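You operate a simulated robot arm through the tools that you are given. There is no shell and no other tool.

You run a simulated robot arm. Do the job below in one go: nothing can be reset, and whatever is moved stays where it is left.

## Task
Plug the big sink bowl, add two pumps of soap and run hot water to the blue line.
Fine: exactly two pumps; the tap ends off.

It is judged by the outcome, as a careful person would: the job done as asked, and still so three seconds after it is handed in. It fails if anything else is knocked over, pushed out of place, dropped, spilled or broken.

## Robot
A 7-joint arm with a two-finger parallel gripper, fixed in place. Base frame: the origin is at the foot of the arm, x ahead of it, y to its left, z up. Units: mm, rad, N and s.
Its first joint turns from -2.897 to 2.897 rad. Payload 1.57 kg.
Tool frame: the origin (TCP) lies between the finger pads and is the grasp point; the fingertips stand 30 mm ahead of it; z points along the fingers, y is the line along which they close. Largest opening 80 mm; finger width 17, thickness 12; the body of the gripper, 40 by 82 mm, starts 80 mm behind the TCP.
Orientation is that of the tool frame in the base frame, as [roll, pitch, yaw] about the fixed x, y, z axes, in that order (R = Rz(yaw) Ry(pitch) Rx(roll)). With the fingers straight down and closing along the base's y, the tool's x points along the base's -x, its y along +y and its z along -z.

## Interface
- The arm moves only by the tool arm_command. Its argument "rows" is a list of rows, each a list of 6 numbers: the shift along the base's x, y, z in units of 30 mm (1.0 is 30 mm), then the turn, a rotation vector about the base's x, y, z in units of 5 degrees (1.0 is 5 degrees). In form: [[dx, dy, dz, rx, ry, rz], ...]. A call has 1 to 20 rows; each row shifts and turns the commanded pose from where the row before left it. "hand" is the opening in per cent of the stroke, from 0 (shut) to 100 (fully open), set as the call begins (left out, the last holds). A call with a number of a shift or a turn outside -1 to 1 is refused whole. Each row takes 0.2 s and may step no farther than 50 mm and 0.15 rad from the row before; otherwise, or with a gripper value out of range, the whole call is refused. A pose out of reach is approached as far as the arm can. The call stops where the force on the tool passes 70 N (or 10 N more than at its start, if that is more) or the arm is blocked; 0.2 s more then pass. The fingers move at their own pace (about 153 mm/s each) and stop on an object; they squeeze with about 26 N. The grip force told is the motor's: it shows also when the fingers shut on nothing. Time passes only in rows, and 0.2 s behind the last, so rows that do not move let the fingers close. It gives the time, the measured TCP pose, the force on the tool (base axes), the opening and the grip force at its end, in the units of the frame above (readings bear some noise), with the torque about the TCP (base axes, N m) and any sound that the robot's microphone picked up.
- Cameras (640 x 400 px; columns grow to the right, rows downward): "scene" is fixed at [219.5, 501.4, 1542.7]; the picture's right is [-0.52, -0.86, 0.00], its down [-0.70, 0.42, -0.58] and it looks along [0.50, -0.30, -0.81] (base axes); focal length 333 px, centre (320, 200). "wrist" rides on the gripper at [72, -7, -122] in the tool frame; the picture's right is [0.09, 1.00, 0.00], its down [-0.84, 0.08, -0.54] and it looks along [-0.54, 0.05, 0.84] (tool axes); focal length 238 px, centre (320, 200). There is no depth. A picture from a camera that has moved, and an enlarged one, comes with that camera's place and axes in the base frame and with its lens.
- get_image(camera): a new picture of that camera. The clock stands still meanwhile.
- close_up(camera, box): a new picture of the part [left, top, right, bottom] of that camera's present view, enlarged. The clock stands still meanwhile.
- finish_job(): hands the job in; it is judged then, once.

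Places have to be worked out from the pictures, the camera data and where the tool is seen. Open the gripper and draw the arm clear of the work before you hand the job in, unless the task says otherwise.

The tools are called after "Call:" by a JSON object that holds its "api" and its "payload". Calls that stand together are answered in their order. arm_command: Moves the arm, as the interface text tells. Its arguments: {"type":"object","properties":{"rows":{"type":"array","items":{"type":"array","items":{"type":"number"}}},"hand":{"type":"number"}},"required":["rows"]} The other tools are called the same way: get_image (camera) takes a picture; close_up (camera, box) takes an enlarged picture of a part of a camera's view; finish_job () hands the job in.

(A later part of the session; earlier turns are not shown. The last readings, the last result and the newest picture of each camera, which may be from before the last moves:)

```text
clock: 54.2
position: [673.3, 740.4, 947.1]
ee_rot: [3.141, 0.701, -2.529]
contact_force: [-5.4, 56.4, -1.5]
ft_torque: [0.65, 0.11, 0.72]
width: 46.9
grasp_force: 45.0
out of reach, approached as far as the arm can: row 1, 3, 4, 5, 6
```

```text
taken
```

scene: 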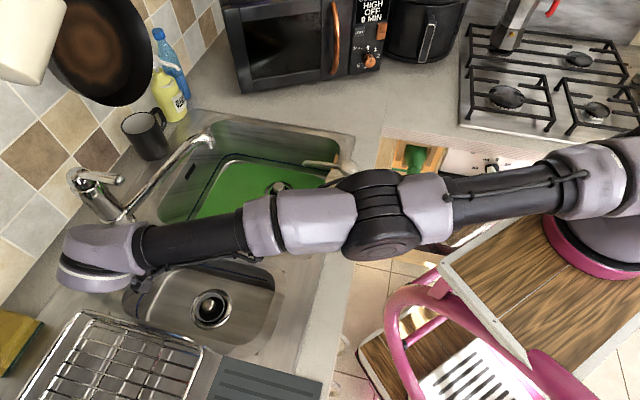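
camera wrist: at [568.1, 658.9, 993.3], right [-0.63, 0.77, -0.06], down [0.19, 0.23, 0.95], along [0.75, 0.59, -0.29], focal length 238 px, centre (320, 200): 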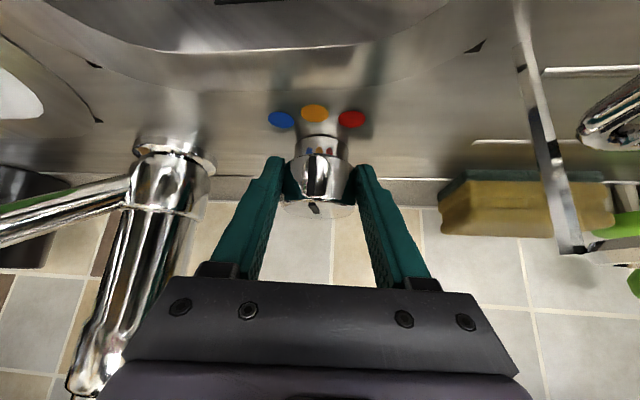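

The arm reached its limit at this heading and is pulling on the knob (56 N). The pointer seems to have turned about 30°. I look closely before releasing.

Call:
{"api": "close_up", "payload": {"camera": "wrist", "box": [260, 90, 380, 230]}}

Call:
{"api": "close_up", "payload": {"camera": "scene", "box": [270, 140, 430, 260]}}

```text
2.86 times, centred on (320, 160) of wrist
camera zoom: at [568.1, 658.9, 993.3], right [-0.63, 0.77, -0.06], down [0.19, 0.23, 0.95], along [0.75, 0.59, -0.29], focal length 681 px, centre (320, 314)
```

zoom: 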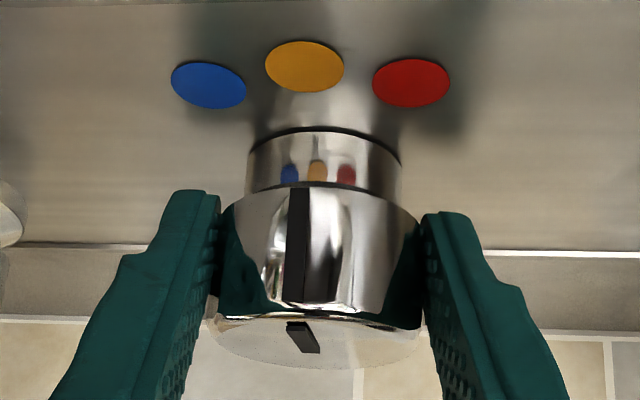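

```text
3.33 times, centred on (350, 200) of scene
camera zoom: at [219.5, 501.4, 1542.7], right [-0.52, -0.86, 0.0], down [-0.7, 0.42, -0.58], along [0.5, -0.3, -0.81], focal length 1110 px, centre (220, 200)
```

zoom: 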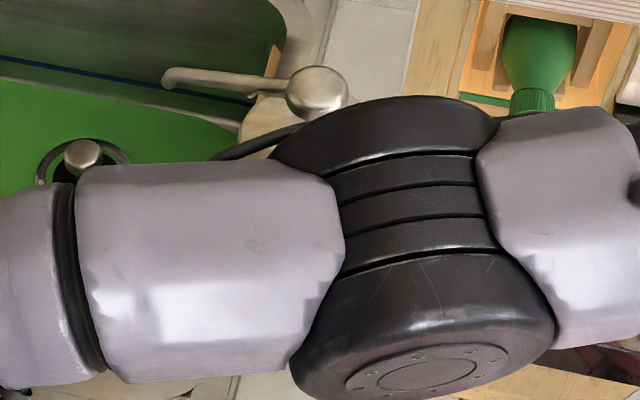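

The pointer has reached about orange, so half way, and the bottle is untouched. I open the fingers, swing the heading back to about 65°, then increase the tilt to gain reach for the second half.

Call:
{"api": "arm_command", "payload": {"rows": [[0, 0, 0, 0, 0, 0], [0, 0, 0, 0, 0, 0]], "hand": 100}}

Call:
{"api": "arm_command", "payload": {"rows": [[0, 0, 0, 0, 0, 1], [0, 0, 0, 0, 0, 1], [0, 0, 0, 0, 0, 1], [0, 0, 0, 0, 0, 0]]}}

Call:
{"api": "get_image", "payload": {"camera": "wrist"}}

Call:
{"api": "get_image", "payload": {"camera": "scene"}}

```text
clock: 54.8
position: [676.4, 734.6, 945.2]
ee_rot: [-3.139, 0.696, -2.534]
contact_force: [-0.3, 0.3, -0.2]
ft_torque: [0.02, 0.0, 0.02]
width: 80.0
grasp_force: 0.1
```

```text
clock: 55.8
position: [681.8, 746.4, 944.0]
ee_rot: [-3.139, 0.696, -2.269]
contact_force: [0.4, 0.1, 0.4]
ft_torque: [-0.04, 0.03, 0.01]
width: 80.1
grasp_force: 0.1
out of reach, approached as far as the arm can: row 1, 2, 3
```

```text
taken
camera wrist: at [600.6, 640.8, 991.9], right [-0.81, 0.59, -0.06], down [0.13, 0.28, 0.95], along [0.57, 0.76, -0.3], focal length 238 px, centre (320, 200)
```

wrist: 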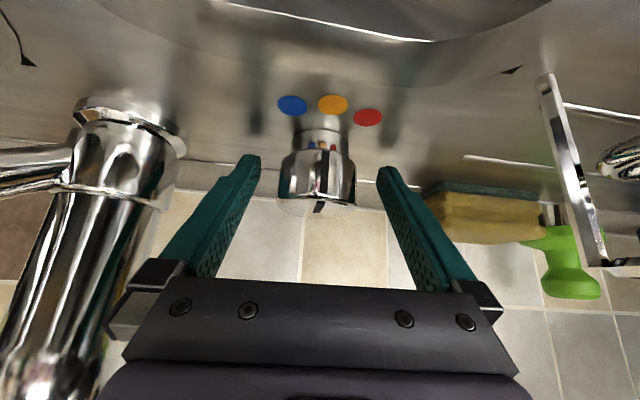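

```text
taken
```

scene: 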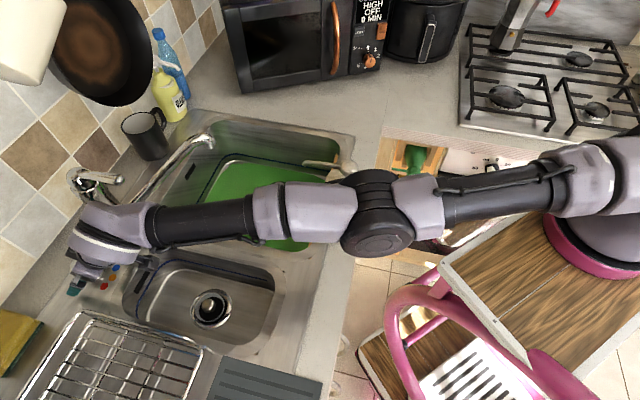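

The knob stayed at orange. I continue back to heading 65° and add 12° of tilt.

Call:
{"api": "arm_command", "payload": {"rows": [[0, 0, 0, 0, 0, 1], [0, 0, 0, 0, 0, 1], [0, 0, 0, 0, 0, 1], [0, 0, 0, 0.725, -0.338, 0], [0, 0, 0, 0.725, -0.338, 0], [0, 0, 0, 0.725, -0.338, 0], [0, 0, 0, 0, 0, 0]]}}

Call:
{"api": "get_image", "payload": {"camera": "wrist"}}

Call:
{"api": "get_image", "payload": {"camera": "scene"}}

```text
clock: 57.4
position: [696.7, 774.3, 942.3]
ee_rot: [-3.141, 0.905, -2.008]
contact_force: [-1.3, 0.1, 0.1]
ft_torque: [0.02, 0.02, 0.03]
width: 80.2
grasp_force: 0.2
out of reach, approached as far as the arm can: row 2, 4, 5, 6
```

```text
taken
camera wrist: at [643.5, 644.7, 960.1], right [-0.93, 0.37, -0.07], down [-0.03, 0.11, 0.99], along [0.38, 0.92, -0.09], focal length 238 px, centre (320, 200)
```

wrist: 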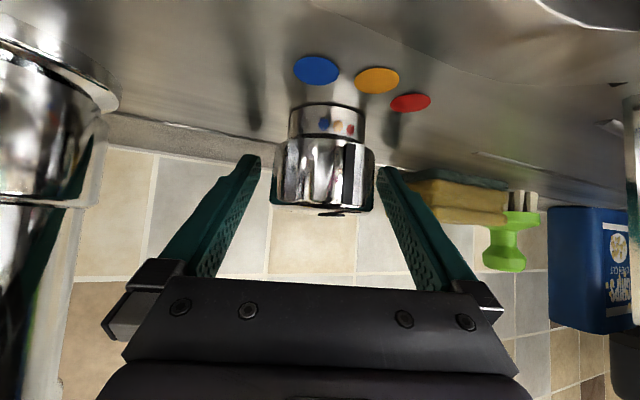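

```text
taken
```

scene: 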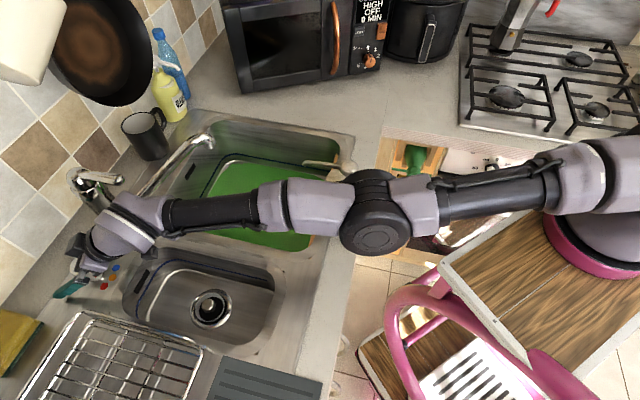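

The arm got stuck straightened, ending 24 mm past the knob. I retreat along the tool axis so that the elbow bends again.

Call:
{"api": "arm_command", "payload": {"rows": [[-0.17, -0.36, 0.31, 0, 0, 0], [-0.17, -0.36, 0.31, 0, 0, 0], [-0.17, -0.36, 0.31, 0, 0, 0], [-0.17, -0.36, 0.31, 0, 0, 0], [-0.17, -0.36, 0.31, 0, 0, 0], [0, 0, 0, 0, 0, 0]]}}

Call:
{"api": "get_image", "payload": {"camera": "wrist"}}

Call:
{"api": "get_image", "payload": {"camera": "scene"}}

```text
clock: 58.8
position: [703.6, 775.2, 981.2]
ee_rot: [-3.14, 0.906, -2.008]
contact_force: [-1.2, -0.3, -0.5]
ft_torque: [-0.01, -0.01, -0.01]
width: 79.9
grasp_force: 0.0
out of reach, approached as far as the arm can: row 1, 2, 3, 4, 5
```

```text
taken
camera wrist: at [649.8, 646.1, 999.7], right [-0.93, 0.37, -0.07], down [-0.03, 0.11, 0.99], along [0.38, 0.92, -0.09], focal length 238 px, centre (320, 200)
```

wrist: 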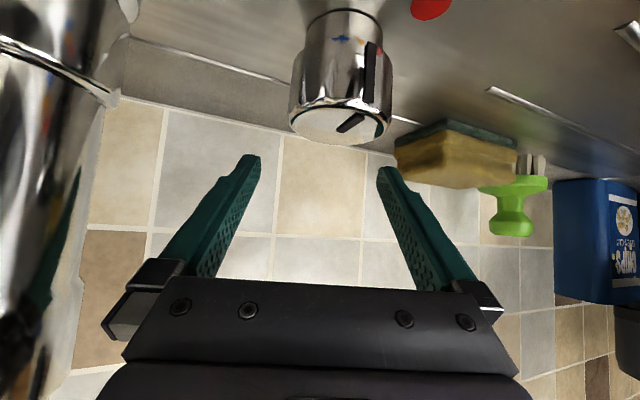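

```text
taken
```

scene: 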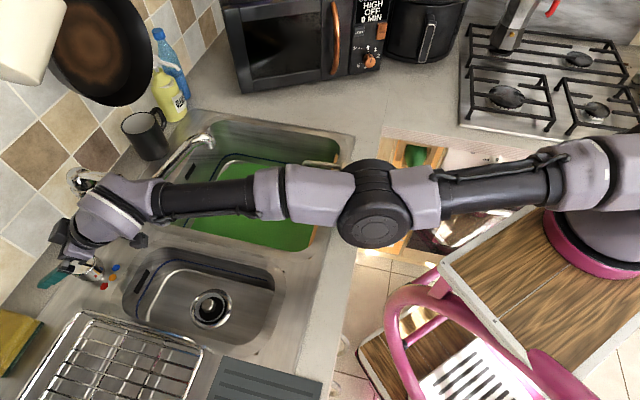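

With extra tilt the pose becomes unreachable, so the limit is in the wrist and less tilt should work. I raise a little, then bring the tilt back to about 25°, clear above the knob.

Call:
{"api": "arm_command", "payload": {"rows": [[0, 0, 0.8, 0, 0, 0], [0, 0, 0, -0.815, 0.381, 0], [0, 0, 0, -0.815, 0.381, 0], [0, 0, 0, -0.815, 0.381, 0], [0, 0, 0, -0.815, 0.381, 0], [0, 0, 0, -0.815, 0.381, 0], [0, 0, 0, -0.815, 0.381, 0], [0, 0, 0, 0, 0, 0]]}}

Call:
{"api": "get_image", "payload": {"camera": "wrist"}}

Call:
{"api": "get_image", "payload": {"camera": "scene"}}

```text
clock: 60.6
position: [647.8, 711.1, 1010.0]
ee_rot: [-3.141, 0.434, -2.01]
contact_force: [0.2, 0.4, 0.1]
ft_torque: [0.03, -0.01, 0.01]
width: 79.9
grasp_force: 0.1
out of reach, approached as far as the arm can: row 2, 3, 4, 5, 6, 7
```

```text
taken
camera wrist: at [604.8, 604.6, 1089.9], right [-0.94, 0.35, -0.04], down [0.15, 0.51, 0.84], along [0.31, 0.79, -0.53], focal length 238 px, centre (320, 200)
```

wrist: 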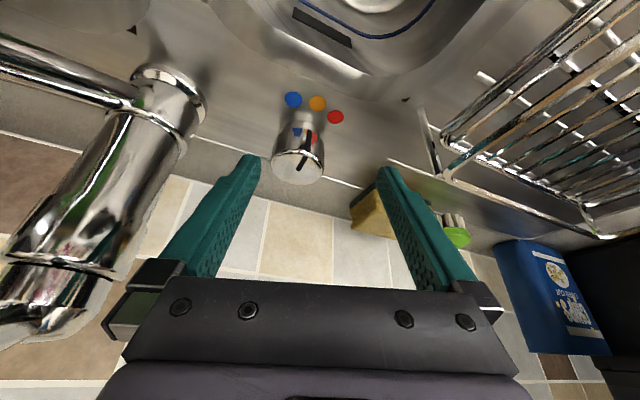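

```text
taken
```

scene: 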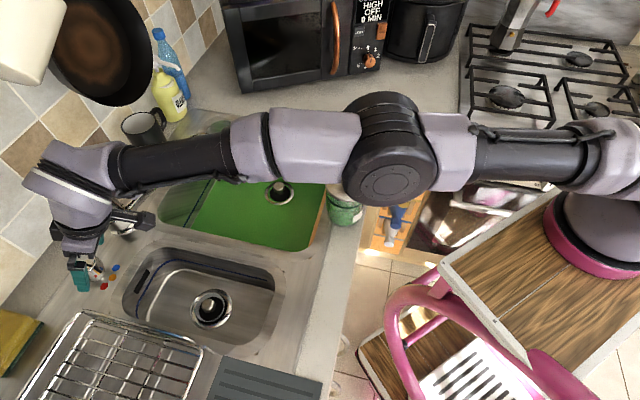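

The reading is 20 mm short of the commanded pose. I let it settle with a few idle rows to see whether it converges.

Call:
{"api": "arm_command", "payload": {"rows": [[0, 0, 0.1, 0, 0, 0], [0, 0, 0.1, 0, 0, 0], [0, 0, 0, 0, 0, 0]]}}

```text
clock: 61.4
position: [647.5, 711.9, 1016.6]
ee_rot: [3.14, 0.437, -2.008]
contact_force: [0.5, 0.6, -0.6]
ft_torque: [-0.01, 0.0, 0.03]
width: 80.3
grasp_force: 0.1
```

It moves correctly now: unreachable rows simply left the commanded pose displaced. I back off to a comfortable point, restore the 40° tilt that worked before, and set the heading to about 68°.

Call:
{"api": "arm_command", "payload": {"rows": [[-0.42, -0.8, 0.59, 0, 0, 0], [-0.42, -0.8, 0.59, 0, 0, 0], [-0.42, -0.8, 0.59, 0, 0, 0], [0, 0, 0, 0, 0, 0]]}}

Call:
{"api": "arm_command", "payload": {"rows": [[0, 0, 0, 0.906, -0.423, 0], [0, 0, 0, 0.906, -0.423, 0], [0, 0, 0, 0.906, -0.423, 0], [0, 0, 0, 0, 0, 0.6], [0, 0, 0, 0, 0, 0]]}}

Call:
{"api": "get_image", "payload": {"camera": "wrist"}}

Call:
{"api": "get_image", "payload": {"camera": "scene"}}

```text
clock: 62.4
position: [610.0, 640.4, 1069.6]
ee_rot: [-3.14, 0.436, -2.009]
contact_force: [-0.3, 0.4, -0.9]
ft_torque: [-0.01, -0.02, 0.0]
width: 80.1
grasp_force: 0.1
```

```text
clock: 63.6
position: [609.9, 640.0, 1069.0]
ee_rot: [-3.141, 0.698, -1.956]
contact_force: [-0.4, -0.6, -0.5]
ft_torque: [0.01, 0.02, -0.02]
width: 80.3
grasp_force: 0.1
```

```text
taken
camera wrist: at [566.9, 515.0, 1115.7], right [-0.95, 0.31, -0.06], down [0.04, 0.3, 0.95], along [0.31, 0.9, -0.3], focal length 238 px, centre (320, 200)
```

wrist: 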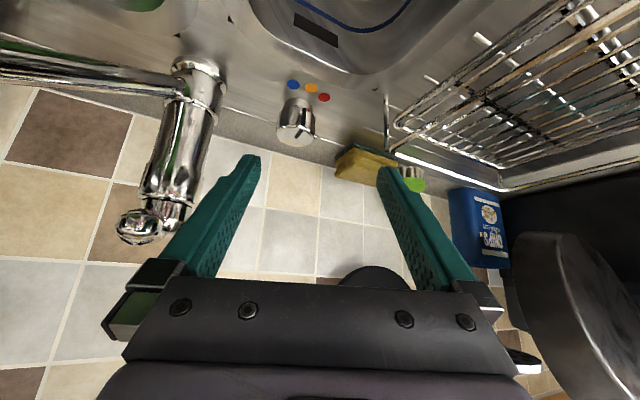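

```text
taken
```

scene: 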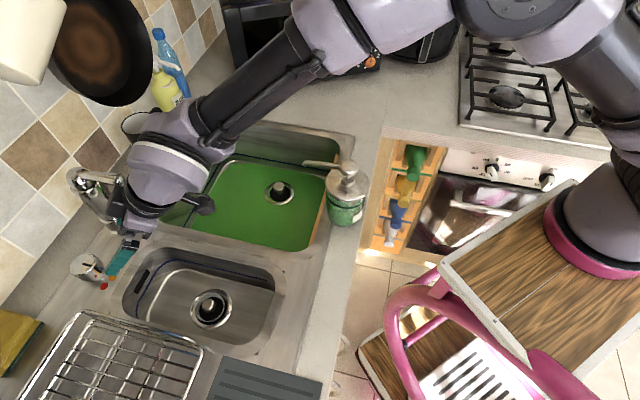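

The pose is comfortable again. I check where the knob points now.

Call:
{"api": "close_up", "payload": {"camera": "wrist", "box": [260, 60, 360, 160]}}

Call:
{"api": "close_up", "payload": {"camera": "scene", "box": [60, 240, 140, 300]}}

```text
4.00 times, centred on (310, 110) of wrist
camera zoom: at [566.9, 515.0, 1115.7], right [-0.95, 0.31, -0.06], down [0.04, 0.3, 0.95], along [0.31, 0.9, -0.3], focal length 953 px, centre (360, 560)
```

zoom: 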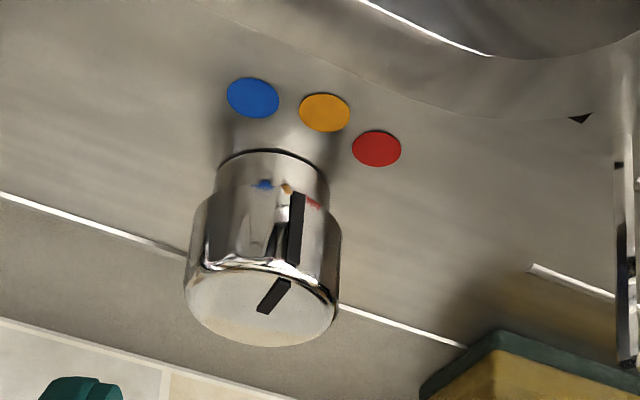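

```text
6.67 times, centred on (100, 270) of scene
camera zoom: at [219.5, 501.4, 1542.7], right [-0.52, -0.86, 0.0], down [-0.7, 0.42, -0.58], along [0.5, -0.3, -0.81], focal length 2220 px, centre (1787, -267)
```

zoom: 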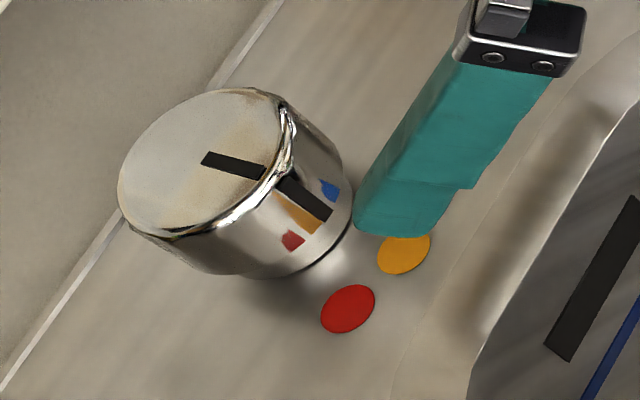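

The pointer is on orange (about -136°), so another 30° is needed. I approach the knob again at heading 68°, tilt 40°.

Call:
{"api": "arm_command", "payload": {"rows": [[0.615, 0.632, -0.6, 0, 0, 0], [0.615, 0.632, -0.6, 0, 0, 0], [0.615, 0.632, -0.6, 0, 0, 0], [0.181, 0.447, -0.575, 0, 0, 0], [0.181, 0.447, -0.575, 0, 0, 0], [0.181, 0.447, -0.575, 0, 0, 0], [0, 0, 0, 0, 0, 0]], "hand": 100}}

Call:
{"api": "get_image", "payload": {"camera": "wrist"}}

Call:
{"api": "get_image", "payload": {"camera": "scene"}}

```text
clock: 65.2
position: [682.3, 737.1, 962.4]
ee_rot: [3.141, 0.698, -1.954]
contact_force: [-0.7, 0.1, -0.3]
ft_torque: [0.02, 0.02, -0.05]
width: 79.9
grasp_force: 0.0
```

```text
taken
camera wrist: at [639.0, 611.7, 1010.5], right [-0.95, 0.31, -0.06], down [0.04, 0.3, 0.95], along [0.31, 0.9, -0.3], focal length 238 px, centre (320, 200)
```

wrist: 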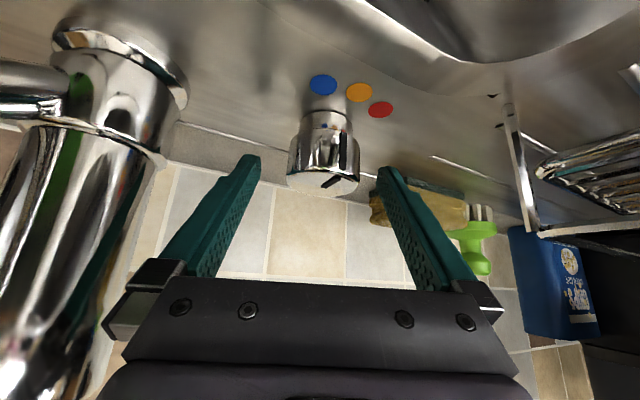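

```text
taken
```

scene: 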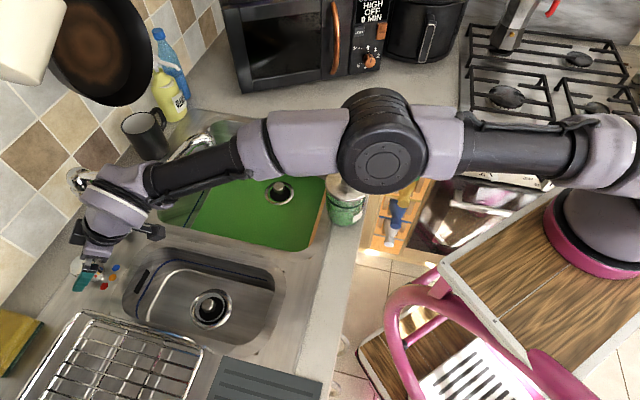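

Not flagged. Now the final few millimetres, then close on the cap.

Call:
{"api": "arm_command", "payload": {"rows": [[0.08, 0.22, -0.27, 0, 0, 0], [0.08, 0.22, -0.27, 0, 0, 0], [0, 0, 0, 0, 0, 0]], "hand": 100}}

Call:
{"api": "arm_command", "payload": {"rows": [[0, 0, 0, 0, 0, 0], [0, 0, 0, 0, 0, 0], [0, 0, 0, 0, 0, 0]], "hand": 0}}

Call:
{"api": "arm_command", "payload": {"rows": [[0, 0, 0, 0, 0, -0.6], [0, 0, 0, 0, 0, -0.6], [0, 0, 0, 0, 0, -0.6], [0, 0, 0, 0, 0, 0]]}}

```text
clock: 66.0
position: [687.4, 749.3, 947.0]
ee_rot: [-3.142, 0.7, -1.958]
contact_force: [0.1, -0.8, -0.8]
ft_torque: [0.0, 0.02, 0.04]
width: 79.9
grasp_force: 0.1
```

```text
clock: 66.8
position: [685.3, 749.8, 946.9]
ee_rot: [3.141, 0.699, -1.954]
contact_force: [-4.8, -0.1, -1.8]
ft_torque: [-0.02, -0.36, 0.02]
width: 47.6
grasp_force: 45.5
```

```text
clock: 67.8
position: [686.5, 749.8, 946.3]
ee_rot: [3.14, 0.698, -2.114]
contact_force: [-12.6, -13.2, 2.0]
ft_torque: [-1.07, 0.15, 0.0]
width: 47.7
grasp_force: 44.8
```

That was 9° with modest force. I continue a further 6°.

Call:
{"api": "arm_command", "payload": {"rows": [[0, 0, 0, 0, 0, -0.5], [0, 0, 0, 0, 0, -0.5], [0, 0, 0, 0, 0, 0]]}}

Call:
{"api": "get_image", "payload": {"camera": "wrist"}}

Call:
{"api": "get_image", "payload": {"camera": "scene"}}

```text
clock: 68.6
position: [685.9, 750.6, 947.3]
ee_rot: [3.139, 0.701, -2.2]
contact_force: [-5.0, 0.6, -4.0]
ft_torque: [0.81, -0.95, 0.0]
width: 47.6
grasp_force: 44.5
```

```text
taken
camera wrist: at [613.0, 638.8, 993.8], right [-0.85, 0.53, -0.06], down [0.11, 0.28, 0.95], along [0.52, 0.8, -0.3], focal length 238 px, centre (320, 200)
```

wrist: 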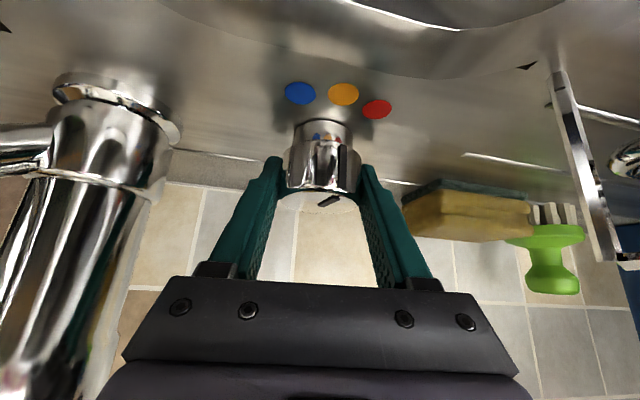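

```text
taken
```

scene: 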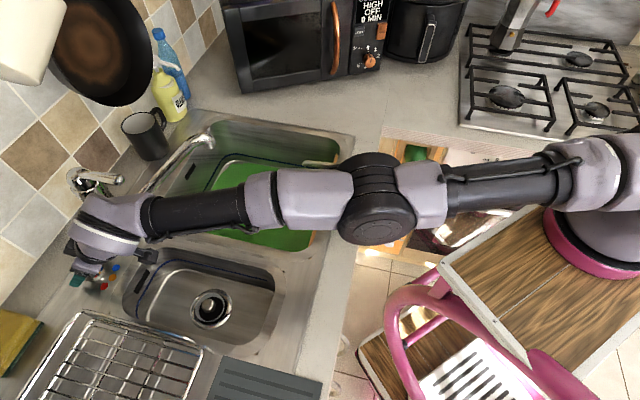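

14° done with no reach flag. I open, swing back to 69°, regrip and turn the rest.

Call:
{"api": "arm_command", "payload": {"rows": [[0, 0, 0, 0, 0, 0], [0, 0, 0, 0, 0, 0]], "hand": 100}}

Call:
{"api": "arm_command", "payload": {"rows": [[0, 0, 0, 0, 0, 0.6], [0, 0, 0, 0, 0, 0.6], [0, 0, 0, 0, 0, 0.6], [0, 0, 0, 0, 0, 0.6], [0, 0, 0, 0, 0, 0.5], [0, 0, 0, 0, 0, 0]]}}

Call:
{"api": "get_image", "payload": {"camera": "wrist"}}

```text
clock: 69.2
position: [687.2, 749.5, 947.9]
ee_rot: [3.14, 0.698, -2.202]
contact_force: [0.5, -0.3, -0.5]
ft_torque: [-0.02, -0.01, 0.04]
width: 79.8
grasp_force: 0.1
```

```text
clock: 70.6
position: [685.2, 748.9, 947.5]
ee_rot: [3.138, 0.697, -1.949]
contact_force: [-0.6, 0.1, -0.7]
ft_torque: [0.02, -0.03, 0.0]
width: 80.2
grasp_force: 0.1
```

```text
taken
camera wrist: at [643.0, 623.7, 994.2], right [-0.95, 0.3, -0.06], down [0.04, 0.3, 0.95], along [0.3, 0.91, -0.3], focal length 238 px, centre (320, 200)
```

wrist: 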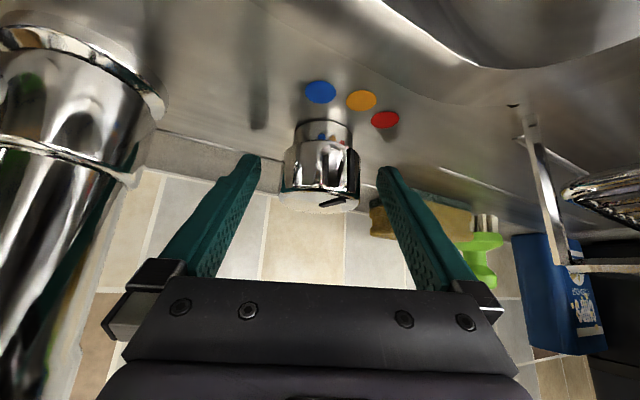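

Everything is still centred. I close again and turn another 16°.

Call:
{"api": "arm_command", "payload": {"rows": [[0, 0, 0, 0, 0, 0], [0, 0, 0, 0, 0, 0], [0, 0, 0, 0, 0, 0]], "hand": 0}}

Call:
{"api": "arm_command", "payload": {"rows": [[0, 0, 0, 0, 0, -0.6], [0, 0, 0, 0, 0, -0.6], [0, 0, 0, 0, 0, -0.6], [0, 0, 0, 0, 0, -0.6], [0, 0, 0, 0, 0, -0.6], [0, 0, 0, 0, 0, -0.2], [0, 0, 0, 0, 0, 0]]}}

Call:
{"api": "get_image", "payload": {"camera": "wrist"}}

```text
clock: 71.4
position: [686.4, 749.1, 947.7]
ee_rot: [-3.141, 0.698, -1.947]
contact_force: [0.5, -0.9, -1.0]
ft_torque: [0.12, -0.21, 0.01]
width: 46.8
grasp_force: 44.8
```

```text
clock: 73.0
position: [685.6, 750.0, 947.8]
ee_rot: [3.142, 0.702, -2.225]
contact_force: [2.9, 8.4, -3.3]
ft_torque: [0.72, -0.56, 0.92]
width: 46.8
grasp_force: 44.8
```

```text
taken
camera wrist: at [609.9, 640.6, 994.0], right [-0.83, 0.55, -0.06], down [0.12, 0.28, 0.95], along [0.54, 0.79, -0.3], focal length 238 px, centre (320, 200)
```

wrist: 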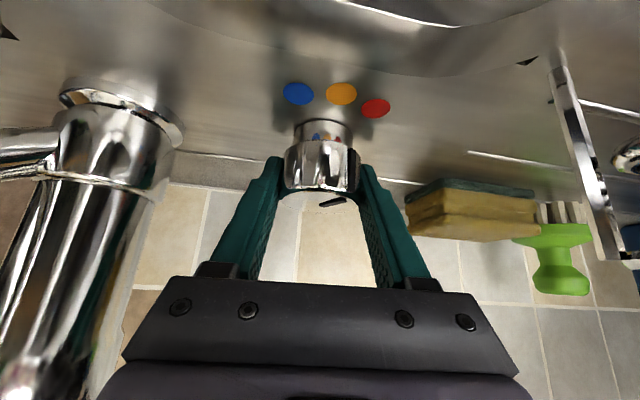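

A turning torque of 0.9 N m appeared, probably the end stop at red. I open, back off along the tool axis and look.

Call:
{"api": "arm_command", "payload": {"rows": [[0, 0, 0, 0, 0, 0], [0, 0, 0, 0, 0, 0]], "hand": 100}}

Call:
{"api": "arm_command", "payload": {"rows": [[-0.26, -0.35, 0.51, 0, 0, 0], [-0.26, -0.35, 0.51, 0, 0, 0], [-0.26, -0.35, 0.51, 0, 0, 0], [-0.26, -0.35, 0.51, 0, 0, 0], [-0.5, -0.5, 0.6, 0, 0, 0], [-0.5, -0.5, 0.6, 0, 0, 0], [-0.5, -0.5, 0.6, 0, 0, 0], [0, 0, 0, 0, 0, 0]]}}

Call:
{"api": "get_image", "payload": {"camera": "wrist"}}

Call:
{"api": "get_image", "payload": {"camera": "scene"}}

Call:
{"api": "close_up", "payload": {"camera": "scene", "box": [60, 240, 140, 300]}}

```text
clock: 73.6
position: [685.9, 748.7, 948.4]
ee_rot: [3.139, 0.697, -2.228]
contact_force: [0.5, -0.1, -0.3]
ft_torque: [0.0, 0.0, 0.02]
width: 80.0
grasp_force: 0.1
```

```text
clock: 75.4
position: [658.8, 760.1, 1062.8]
ee_rot: [3.14, 0.696, -2.227]
contact_force: [-0.1, 0.2, -0.5]
ft_torque: [0.0, 0.01, 0.02]
width: 80.2
grasp_force: 0.1
out of reach, approached as far as the arm can: row 1, 2, 3, 4, 5, 6, 7
```

```text
taken
camera wrist: at [582.7, 652.1, 1109.5], right [-0.83, 0.55, -0.06], down [0.12, 0.28, 0.95], along [0.54, 0.79, -0.3], focal length 238 px, centre (320, 200)
```

wrist: 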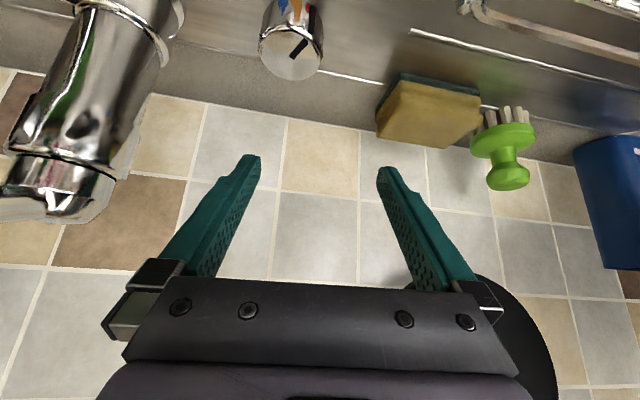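

```text
taken
```

scene: 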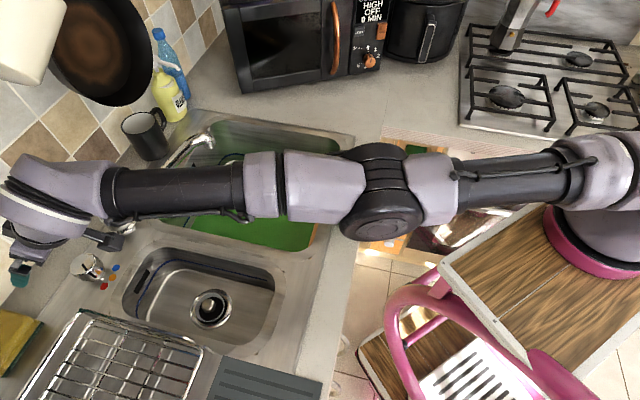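

```text
6.67 times, centred on (100, 270) of scene
camera zoom: at [219.5, 501.4, 1542.7], right [-0.52, -0.86, 0.0], down [-0.7, 0.42, -0.58], along [0.5, -0.3, -0.81], focal length 2220 px, centre (1787, -267)
```

zoom: 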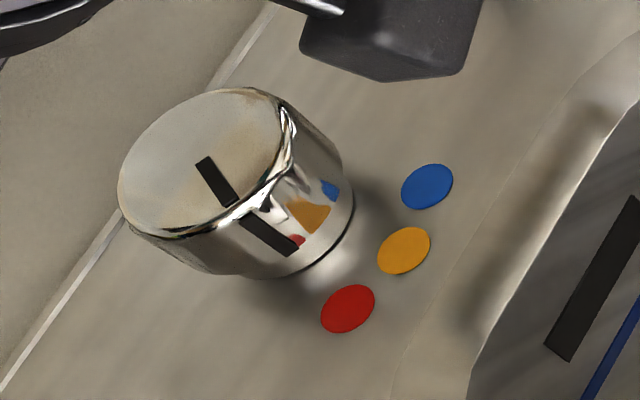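

The knob points at red (about -167°). The arm has straightened again and resists retreat, so, as before, I lower slightly and reduce the tilt, which pulls it back.

Call:
{"api": "arm_command", "payload": {"rows": [[0, 0, -0.6, 0, 0, 0], [0, 0, 0, -0.72, 0.55, 0], [0, 0, 0, -0.72, 0.55, 0], [0, 0, 0, 0, 0, 0]]}}

Call:
{"api": "get_image", "payload": {"camera": "scene"}}

```text
clock: 76.4
position: [638.3, 742.0, 1043.8]
ee_rot: [-3.141, 0.541, -2.226]
contact_force: [0.1, 0.1, 0.0]
ft_torque: [0.01, 0.0, 0.01]
width: 80.0
grasp_force: 0.1
out of reach, approached as far as the arm can: row 2, 3
```

```text
taken
```

scene: 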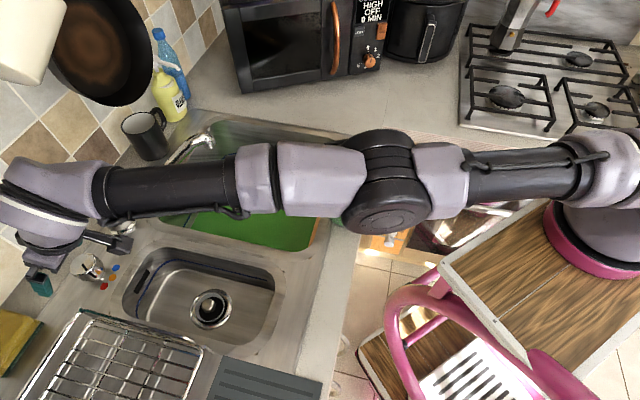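

It came back a little. Now I try a straight retreat towards the robot.

Call:
{"api": "arm_command", "payload": {"rows": [[-0.2, -0.4, 0.1, 0, 0, 0], [-0.2, -0.4, 0.1, 0, 0, 0], [-0.3, -0.6, 0.1, 0, 0, 0], [-0.3, -0.6, 0.1, 0, 0, 0], [0, 0, 0, 0, 0, 0]]}}

Call:
{"api": "get_image", "payload": {"camera": "scene"}}

```text
clock: 77.6
position: [636.7, 739.7, 1055.5]
ee_rot: [3.14, 0.538, -2.225]
contact_force: [0.8, 0.4, 0.0]
ft_torque: [0.02, 0.03, 0.03]
width: 80.0
grasp_force: 0.0
out of reach, approached as far as the arm can: row 1, 2, 3, 4
```

```text
taken
```

scene: 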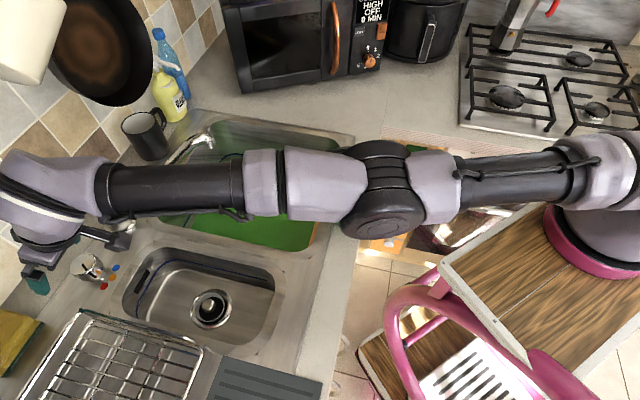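

Still stuck radially. I lower away from the mugs, reduce the tilt further, then test again.

Call:
{"api": "arm_command", "payload": {"rows": [[0, 0, -0.6, 0, 0, 0], [0, 0, -0.6, 0, 0, 0], [0, 0, 0, -0.72, 0.55, 0], [0, 0, 0, -0.72, 0.55, 0], [0, 0, 0.1, 0, 0, 0], [0, 0, 0.1, 0, 0, 0], [0, 0, 0, 0, 0, 0]]}}

Call:
{"api": "get_image", "payload": {"camera": "scene"}}

Call:
{"api": "get_image", "payload": {"camera": "wrist"}}

```text
clock: 79.2
position: [614.0, 718.8, 1024.1]
ee_rot: [-3.141, 0.382, -2.225]
contact_force: [-0.1, -0.1, -0.2]
ft_torque: [-0.03, 0.01, -0.01]
width: 79.9
grasp_force: 0.1
out of reach, approached as far as the arm can: row 3, 4
```

```text
taken
```

scene: 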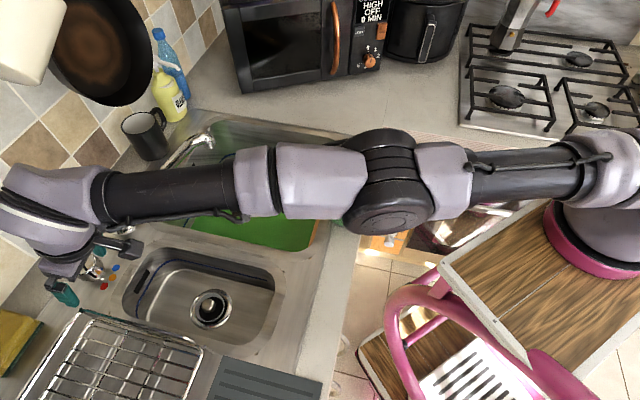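

```text
taken
camera wrist: at [551.2, 627.5, 1109.7], right [-0.84, 0.54, -0.03], down [0.29, 0.5, 0.81], along [0.46, 0.68, -0.58], focal length 238 px, centre (320, 200)
```

wrist: 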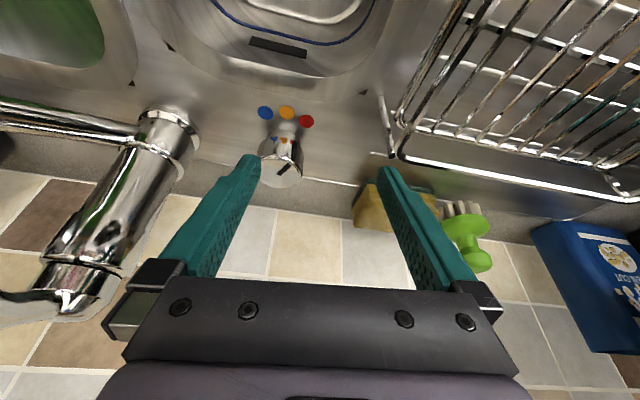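

The fingers are close above the rack corner, so I move up and sideways away from it while testing the retreat.

Call:
{"api": "arm_command", "payload": {"rows": [[0.1, -0.3, 0.3, 0, 0, 0], [0.1, -0.4, 0.2, 0, 0, 0], [0, -0.5, 0.2, 0, 0, 0], [0, 0, 0, 0, 0, 0]]}}

Call:
{"api": "get_image", "payload": {"camera": "scene"}}

```text
clock: 80.2
position: [620.4, 684.0, 1045.1]
ee_rot: [-3.141, 0.381, -2.224]
contact_force: [-0.2, 0.3, -0.6]
ft_torque: [-0.02, -0.03, 0.0]
width: 80.2
grasp_force: 0.1
```

```text
taken
```

scene: 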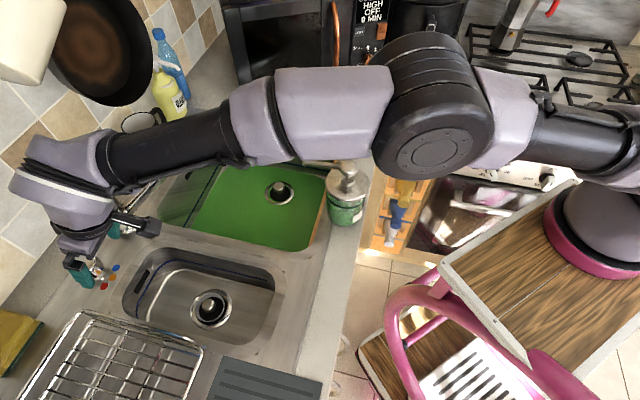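

Unstuck, and the bottle is untouched. I back away further and restore the 40° tilt to look at the lever.

Call:
{"api": "arm_command", "payload": {"rows": [[-0.25, -0.95, 0.6, 0, 0, 0], [-0.25, -0.95, 0.6, 0, 0, 0], [-0.25, -0.95, 0.6, 0, 0, 0], [-0.25, -0.95, 0.6, 0, 0, 0], [0, 0, 0, 0.715, -0.546, 0], [0, 0, 0, 0.715, -0.546, 0], [0, 0, 0, 0.715, -0.546, 0], [0, 0, 0, 0.715, -0.546, 0], [0, 0, 0, 0, 0, 0]]}}

Call:
{"api": "get_image", "payload": {"camera": "wrist"}}

Call:
{"api": "get_image", "payload": {"camera": "scene"}}

```text
clock: 82.2
position: [589.3, 568.5, 1117.0]
ee_rot: [3.141, 0.696, -2.226]
contact_force: [1.0, 0.7, 0.0]
ft_torque: [-0.02, -0.01, 0.0]
width: 80.1
grasp_force: 0.0
```

```text
taken
camera wrist: at [514.1, 460.3, 1164.3], right [-0.83, 0.55, -0.06], down [0.12, 0.28, 0.95], along [0.54, 0.79, -0.3], focal length 238 px, centre (320, 200)
```

wrist: 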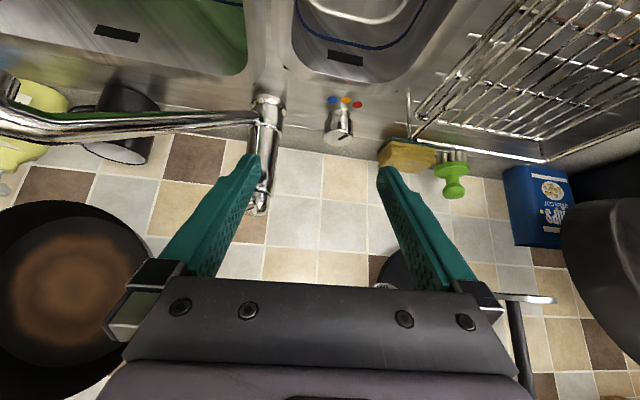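

```text
taken
```

scene: 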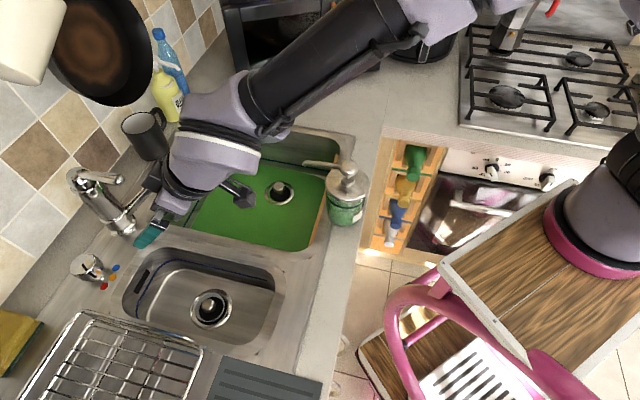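

I zoom in on the lever from here and from the scene camera to refine its line.

Call:
{"api": "close_up", "payload": {"camera": "wrist", "box": [200, 70, 360, 230]}}

Call:
{"api": "close_up", "payload": {"camera": "scene", "box": [60, 155, 140, 215]}}

```text
2.50 times, centred on (280, 150) of wrist
camera zoom: at [514.1, 460.3, 1164.3], right [-0.83, 0.55, -0.06], down [0.12, 0.28, 0.95], along [0.54, 0.79, -0.3], focal length 596 px, centre (420, 325)
```

zoom: 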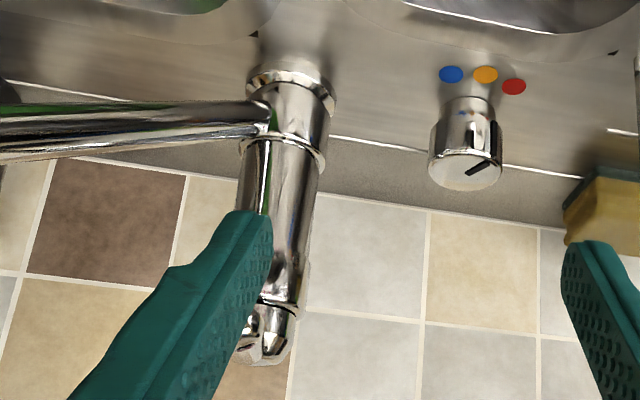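

```text
6.67 times, centred on (100, 185) of scene
camera zoom: at [219.5, 501.4, 1542.7], right [-0.52, -0.86, 0.0], down [-0.7, 0.42, -0.58], along [0.5, -0.3, -0.81], focal length 2220 px, centre (1787, 300)
```

zoom: 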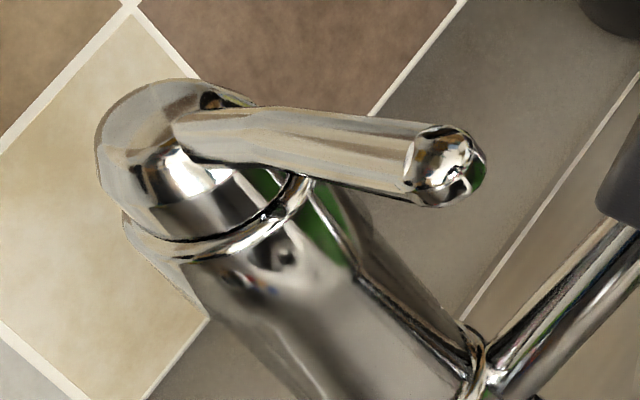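

The left finger hides the lever, so I shift sideways to put it between the fingers, staying above the spout.

Call:
{"api": "arm_command", "payload": {"rows": [[0, 0, 0.8, 0, 0, 0], [0.6, -0.46, 0.1, 0, 0, 0], [0.6, -0.46, 0.1, 0, 0, 0], [0.6, -0.46, 0.1, 0, 0, 0], [0, 0, 0, 0, 0, 0]]}}

Call:
{"api": "get_image", "payload": {"camera": "wrist"}}

Call:
{"api": "close_up", "payload": {"camera": "wrist", "box": [240, 80, 400, 240]}}

Call:
{"api": "get_image", "payload": {"camera": "scene"}}

```text
clock: 83.4
position: [644.6, 528.6, 1150.3]
ee_rot: [3.141, 0.694, -2.225]
contact_force: [0.0, 0.1, 0.3]
ft_torque: [0.03, 0.02, 0.0]
width: 80.1
grasp_force: 0.0
```

```text
taken
camera wrist: at [568.3, 419.6, 1197.5], right [-0.83, 0.55, -0.06], down [0.12, 0.28, 0.95], along [0.54, 0.79, -0.3], focal length 238 px, centre (320, 200)
```

wrist: 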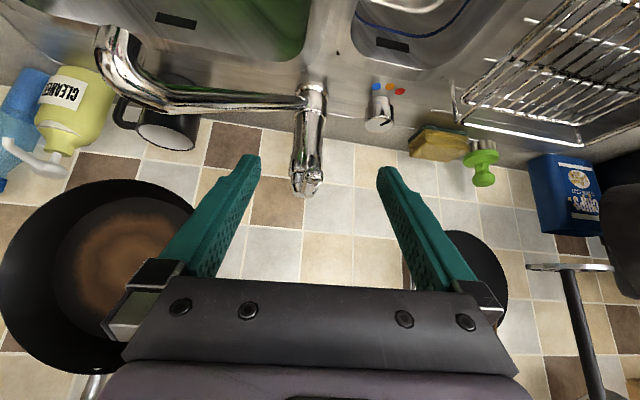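

```text
2.50 times, centred on (320, 160) of wrist
camera zoom: at [568.3, 419.6, 1197.5], right [-0.83, 0.55, -0.06], down [0.12, 0.28, 0.95], along [0.54, 0.79, -0.3], focal length 596 px, centre (320, 300)
```

zoom: 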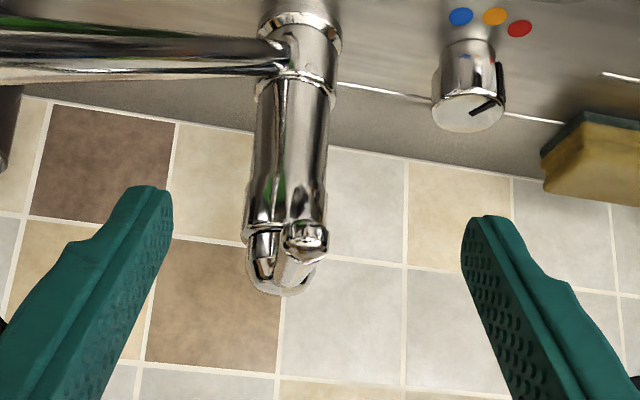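

```text
taken
```

scene: 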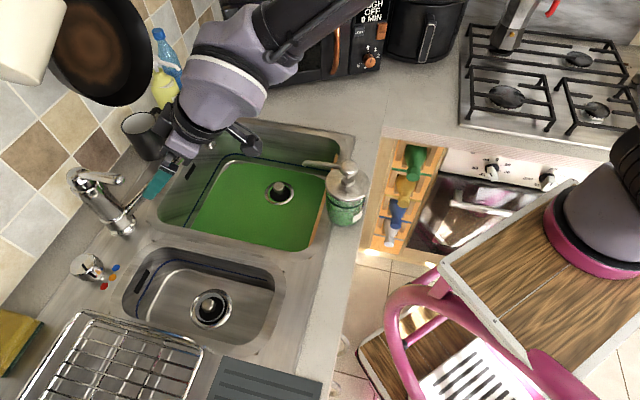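

The lever tip is confirmed at (709, 611, 1097), about 19 mm thick and seen nearly end-on between the fingers. I go to a standoff and then in along the tool axis.

Call:
{"api": "arm_command", "payload": {"rows": [[0.48, 0.6, -0.08, 0, 0, 0], [0.48, 0.6, -0.08, 0, 0, 0], [0.48, 0.6, -0.08, 0, 0, 0], [0, 0, 0, 0, 0, 0]], "hand": 100}}

Call:
{"api": "get_image", "payload": {"camera": "wrist"}}

Call:
{"api": "close_up", "payload": {"camera": "scene", "box": [50, 130, 250, 260]}}

```text
clock: 84.4
position: [687.6, 583.3, 1142.9]
ee_rot: [3.14, 0.694, -2.227]
contact_force: [0.9, -0.3, -0.4]
ft_torque: [0.01, -0.03, -0.01]
width: 79.9
grasp_force: 0.0
```

```text
taken
camera wrist: at [611.5, 473.5, 1190.5], right [-0.83, 0.55, -0.06], down [0.12, 0.28, 0.95], along [0.54, 0.79, -0.3], focal length 238 px, centre (320, 200)
```

wrist: 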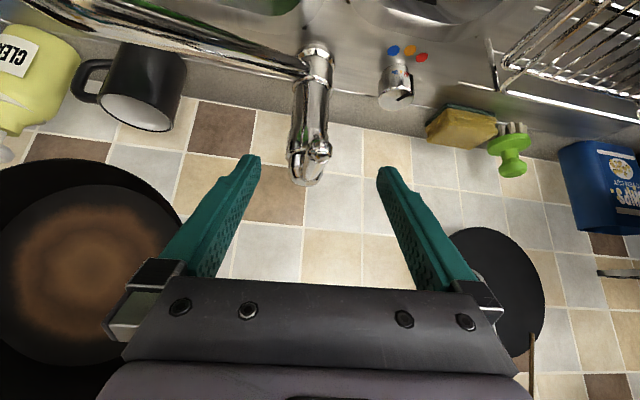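

```text
3.08 times, centred on (150, 195) of scene
camera zoom: at [219.5, 501.4, 1542.7], right [-0.52, -0.86, 0.0], down [-0.7, 0.42, -0.58], along [0.5, -0.3, -0.81], focal length 1024 px, centre (843, 215)
```

zoom: 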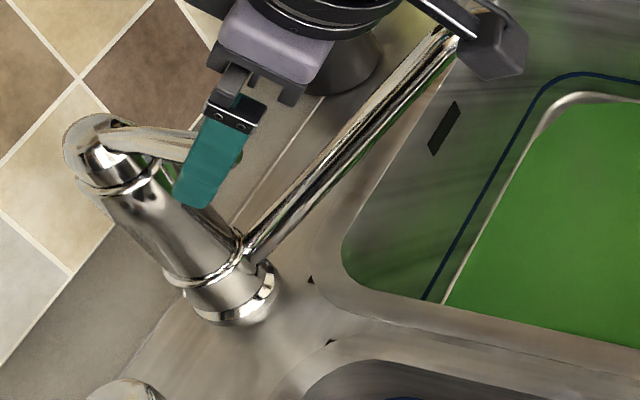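

The lever tip is centred. I advance 60 mm along the tool axis so the pads straddle it.

Call:
{"api": "arm_command", "payload": {"rows": [[0.26, 0.34, -0.51, 0, 0, 0], [0.26, 0.34, -0.51, 0, 0, 0], [0.26, 0.34, -0.51, 0, 0, 0], [0, 0, 0, 0, 0, 0]], "hand": 100}}

Call:
{"api": "get_image", "payload": {"camera": "wrist"}}

Call:
{"api": "close_up", "payload": {"camera": "wrist", "box": [240, 80, 400, 240]}}

Call:
{"api": "close_up", "payload": {"camera": "scene", "box": [50, 130, 250, 260]}}

```text
clock: 85.4
position: [710.7, 613.5, 1096.6]
ee_rot: [3.141, 0.695, -2.227]
contact_force: [-0.4, 0.2, -1.3]
ft_torque: [0.03, -0.02, -0.01]
width: 80.1
grasp_force: 0.0
```

```text
taken
camera wrist: at [634.6, 503.5, 1144.1], right [-0.83, 0.55, -0.06], down [0.12, 0.28, 0.95], along [0.54, 0.79, -0.3], focal length 238 px, centre (320, 200)
```

wrist: 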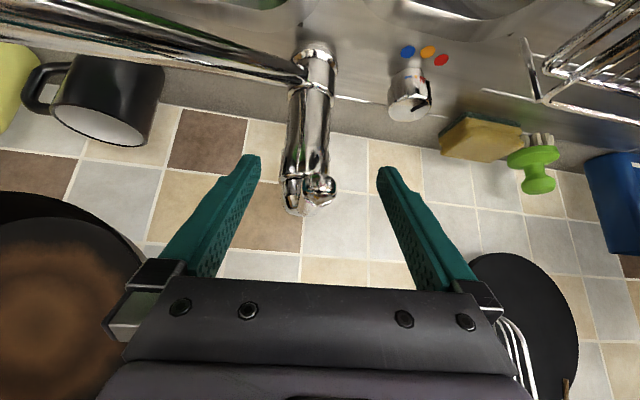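

```text
2.50 times, centred on (320, 160) of wrist
camera zoom: at [634.6, 503.5, 1144.1], right [-0.83, 0.55, -0.06], down [0.12, 0.28, 0.95], along [0.54, 0.79, -0.3], focal length 596 px, centre (320, 300)
```

zoom: 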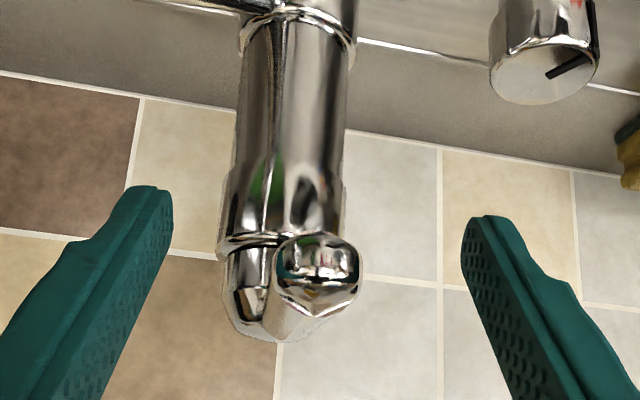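

```text
3.08 times, centred on (150, 195) of scene
camera zoom: at [219.5, 501.4, 1542.7], right [-0.52, -0.86, 0.0], down [-0.7, 0.42, -0.58], along [0.5, -0.3, -0.81], focal length 1024 px, centre (843, 215)
```

zoom: 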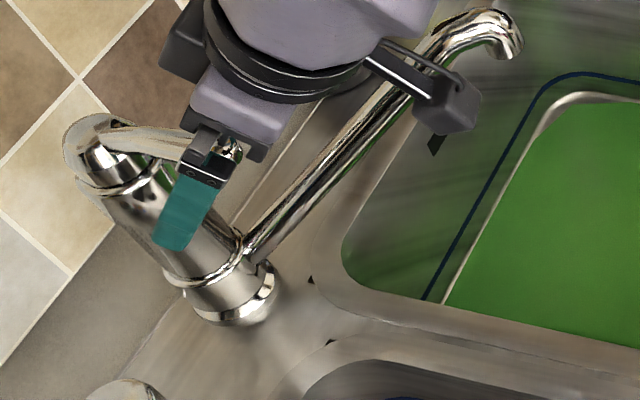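

The lever tip coincides with the grasp point. I close the gripper on it.

Call:
{"api": "arm_command", "payload": {"rows": [[0, 0, 0, 0, 0, 0], [0, 0, 0, 0, 0, 0], [0, 0, 0, 0, 0, 0]], "hand": 0}}

Call:
{"api": "close_up", "payload": {"camera": "wrist", "box": [240, 80, 400, 240]}}

```text
clock: 86.2
position: [711.2, 611.4, 1097.5]
ee_rot: [3.141, 0.693, -2.226]
contact_force: [6.5, -4.0, 0.5]
ft_torque: [-0.04, -0.07, -0.56]
width: 22.0
grasp_force: 34.8
```

```text
2.50 times, centred on (320, 160) of wrist
camera zoom: at [635.6, 502.7, 1144.0], right [-0.83, 0.55, -0.06], down [0.12, 0.28, 0.95], along [0.54, 0.79, -0.3], focal length 596 px, centre (320, 300)
```

zoom: 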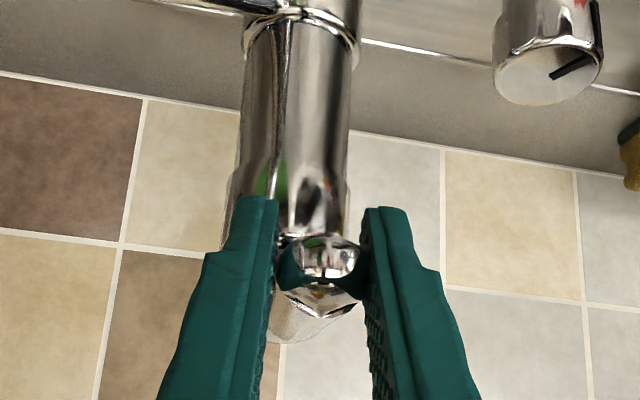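

The lever is gripped (22 mm). I lift gently by a few millimetres and watch the force and the spout.

Call:
{"api": "arm_command", "payload": {"rows": [[0, 0, 0.15, 0, 0, 0], [0, 0, 0.1, 0, 0, 0], [0, 0, 0, 0, 0, 0]]}}

Call:
{"api": "get_image", "payload": {"camera": "scene"}}

```text
clock: 87.0
position: [711.5, 611.8, 1103.0]
ee_rot: [3.14, 0.693, -2.229]
contact_force: [7.6, -8.0, -12.8]
ft_torque: [-0.88, 0.7, -0.5]
width: 22.2
grasp_force: 35.2
```

```text
taken
```

scene: 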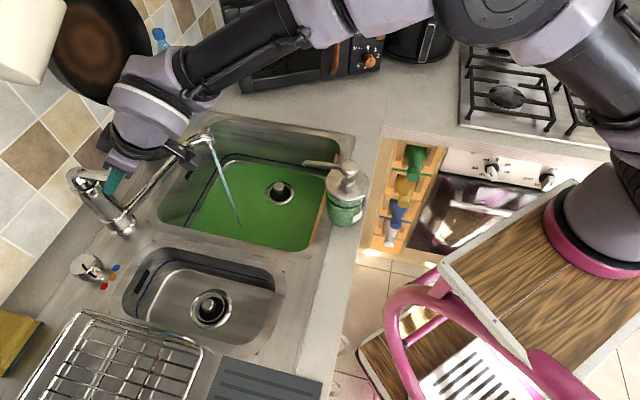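

Water runs into the big bowl. I zoom in on the stream to judge it.

Call:
{"api": "close_up", "payload": {"camera": "scene", "box": [140, 110, 340, 250]}}

Call:
{"api": "close_up", "payload": {"camera": "scene", "box": [60, 240, 140, 300]}}

```text
2.86 times, centred on (240, 180) of scene
camera zoom: at [219.5, 501.4, 1542.7], right [-0.52, -0.86, 0.0], down [-0.7, 0.42, -0.58], along [0.5, -0.3, -0.81], focal length 951 px, centre (549, 257)
```

zoom: 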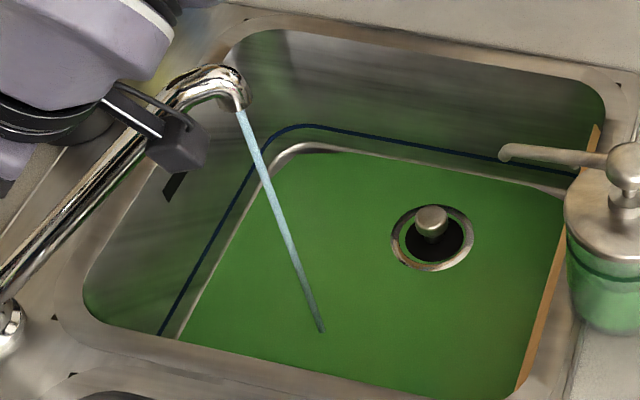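

```text
6.67 times, centred on (100, 270) of scene
camera zoom: at [219.5, 501.4, 1542.7], right [-0.52, -0.86, 0.0], down [-0.7, 0.42, -0.58], along [0.5, -0.3, -0.81], focal length 2220 px, centre (1787, -267)
```

zoom: 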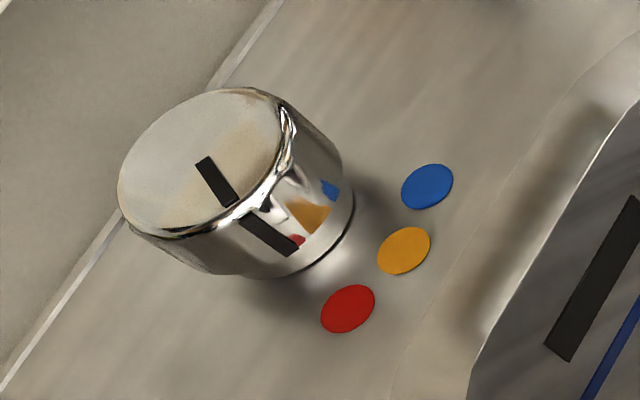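

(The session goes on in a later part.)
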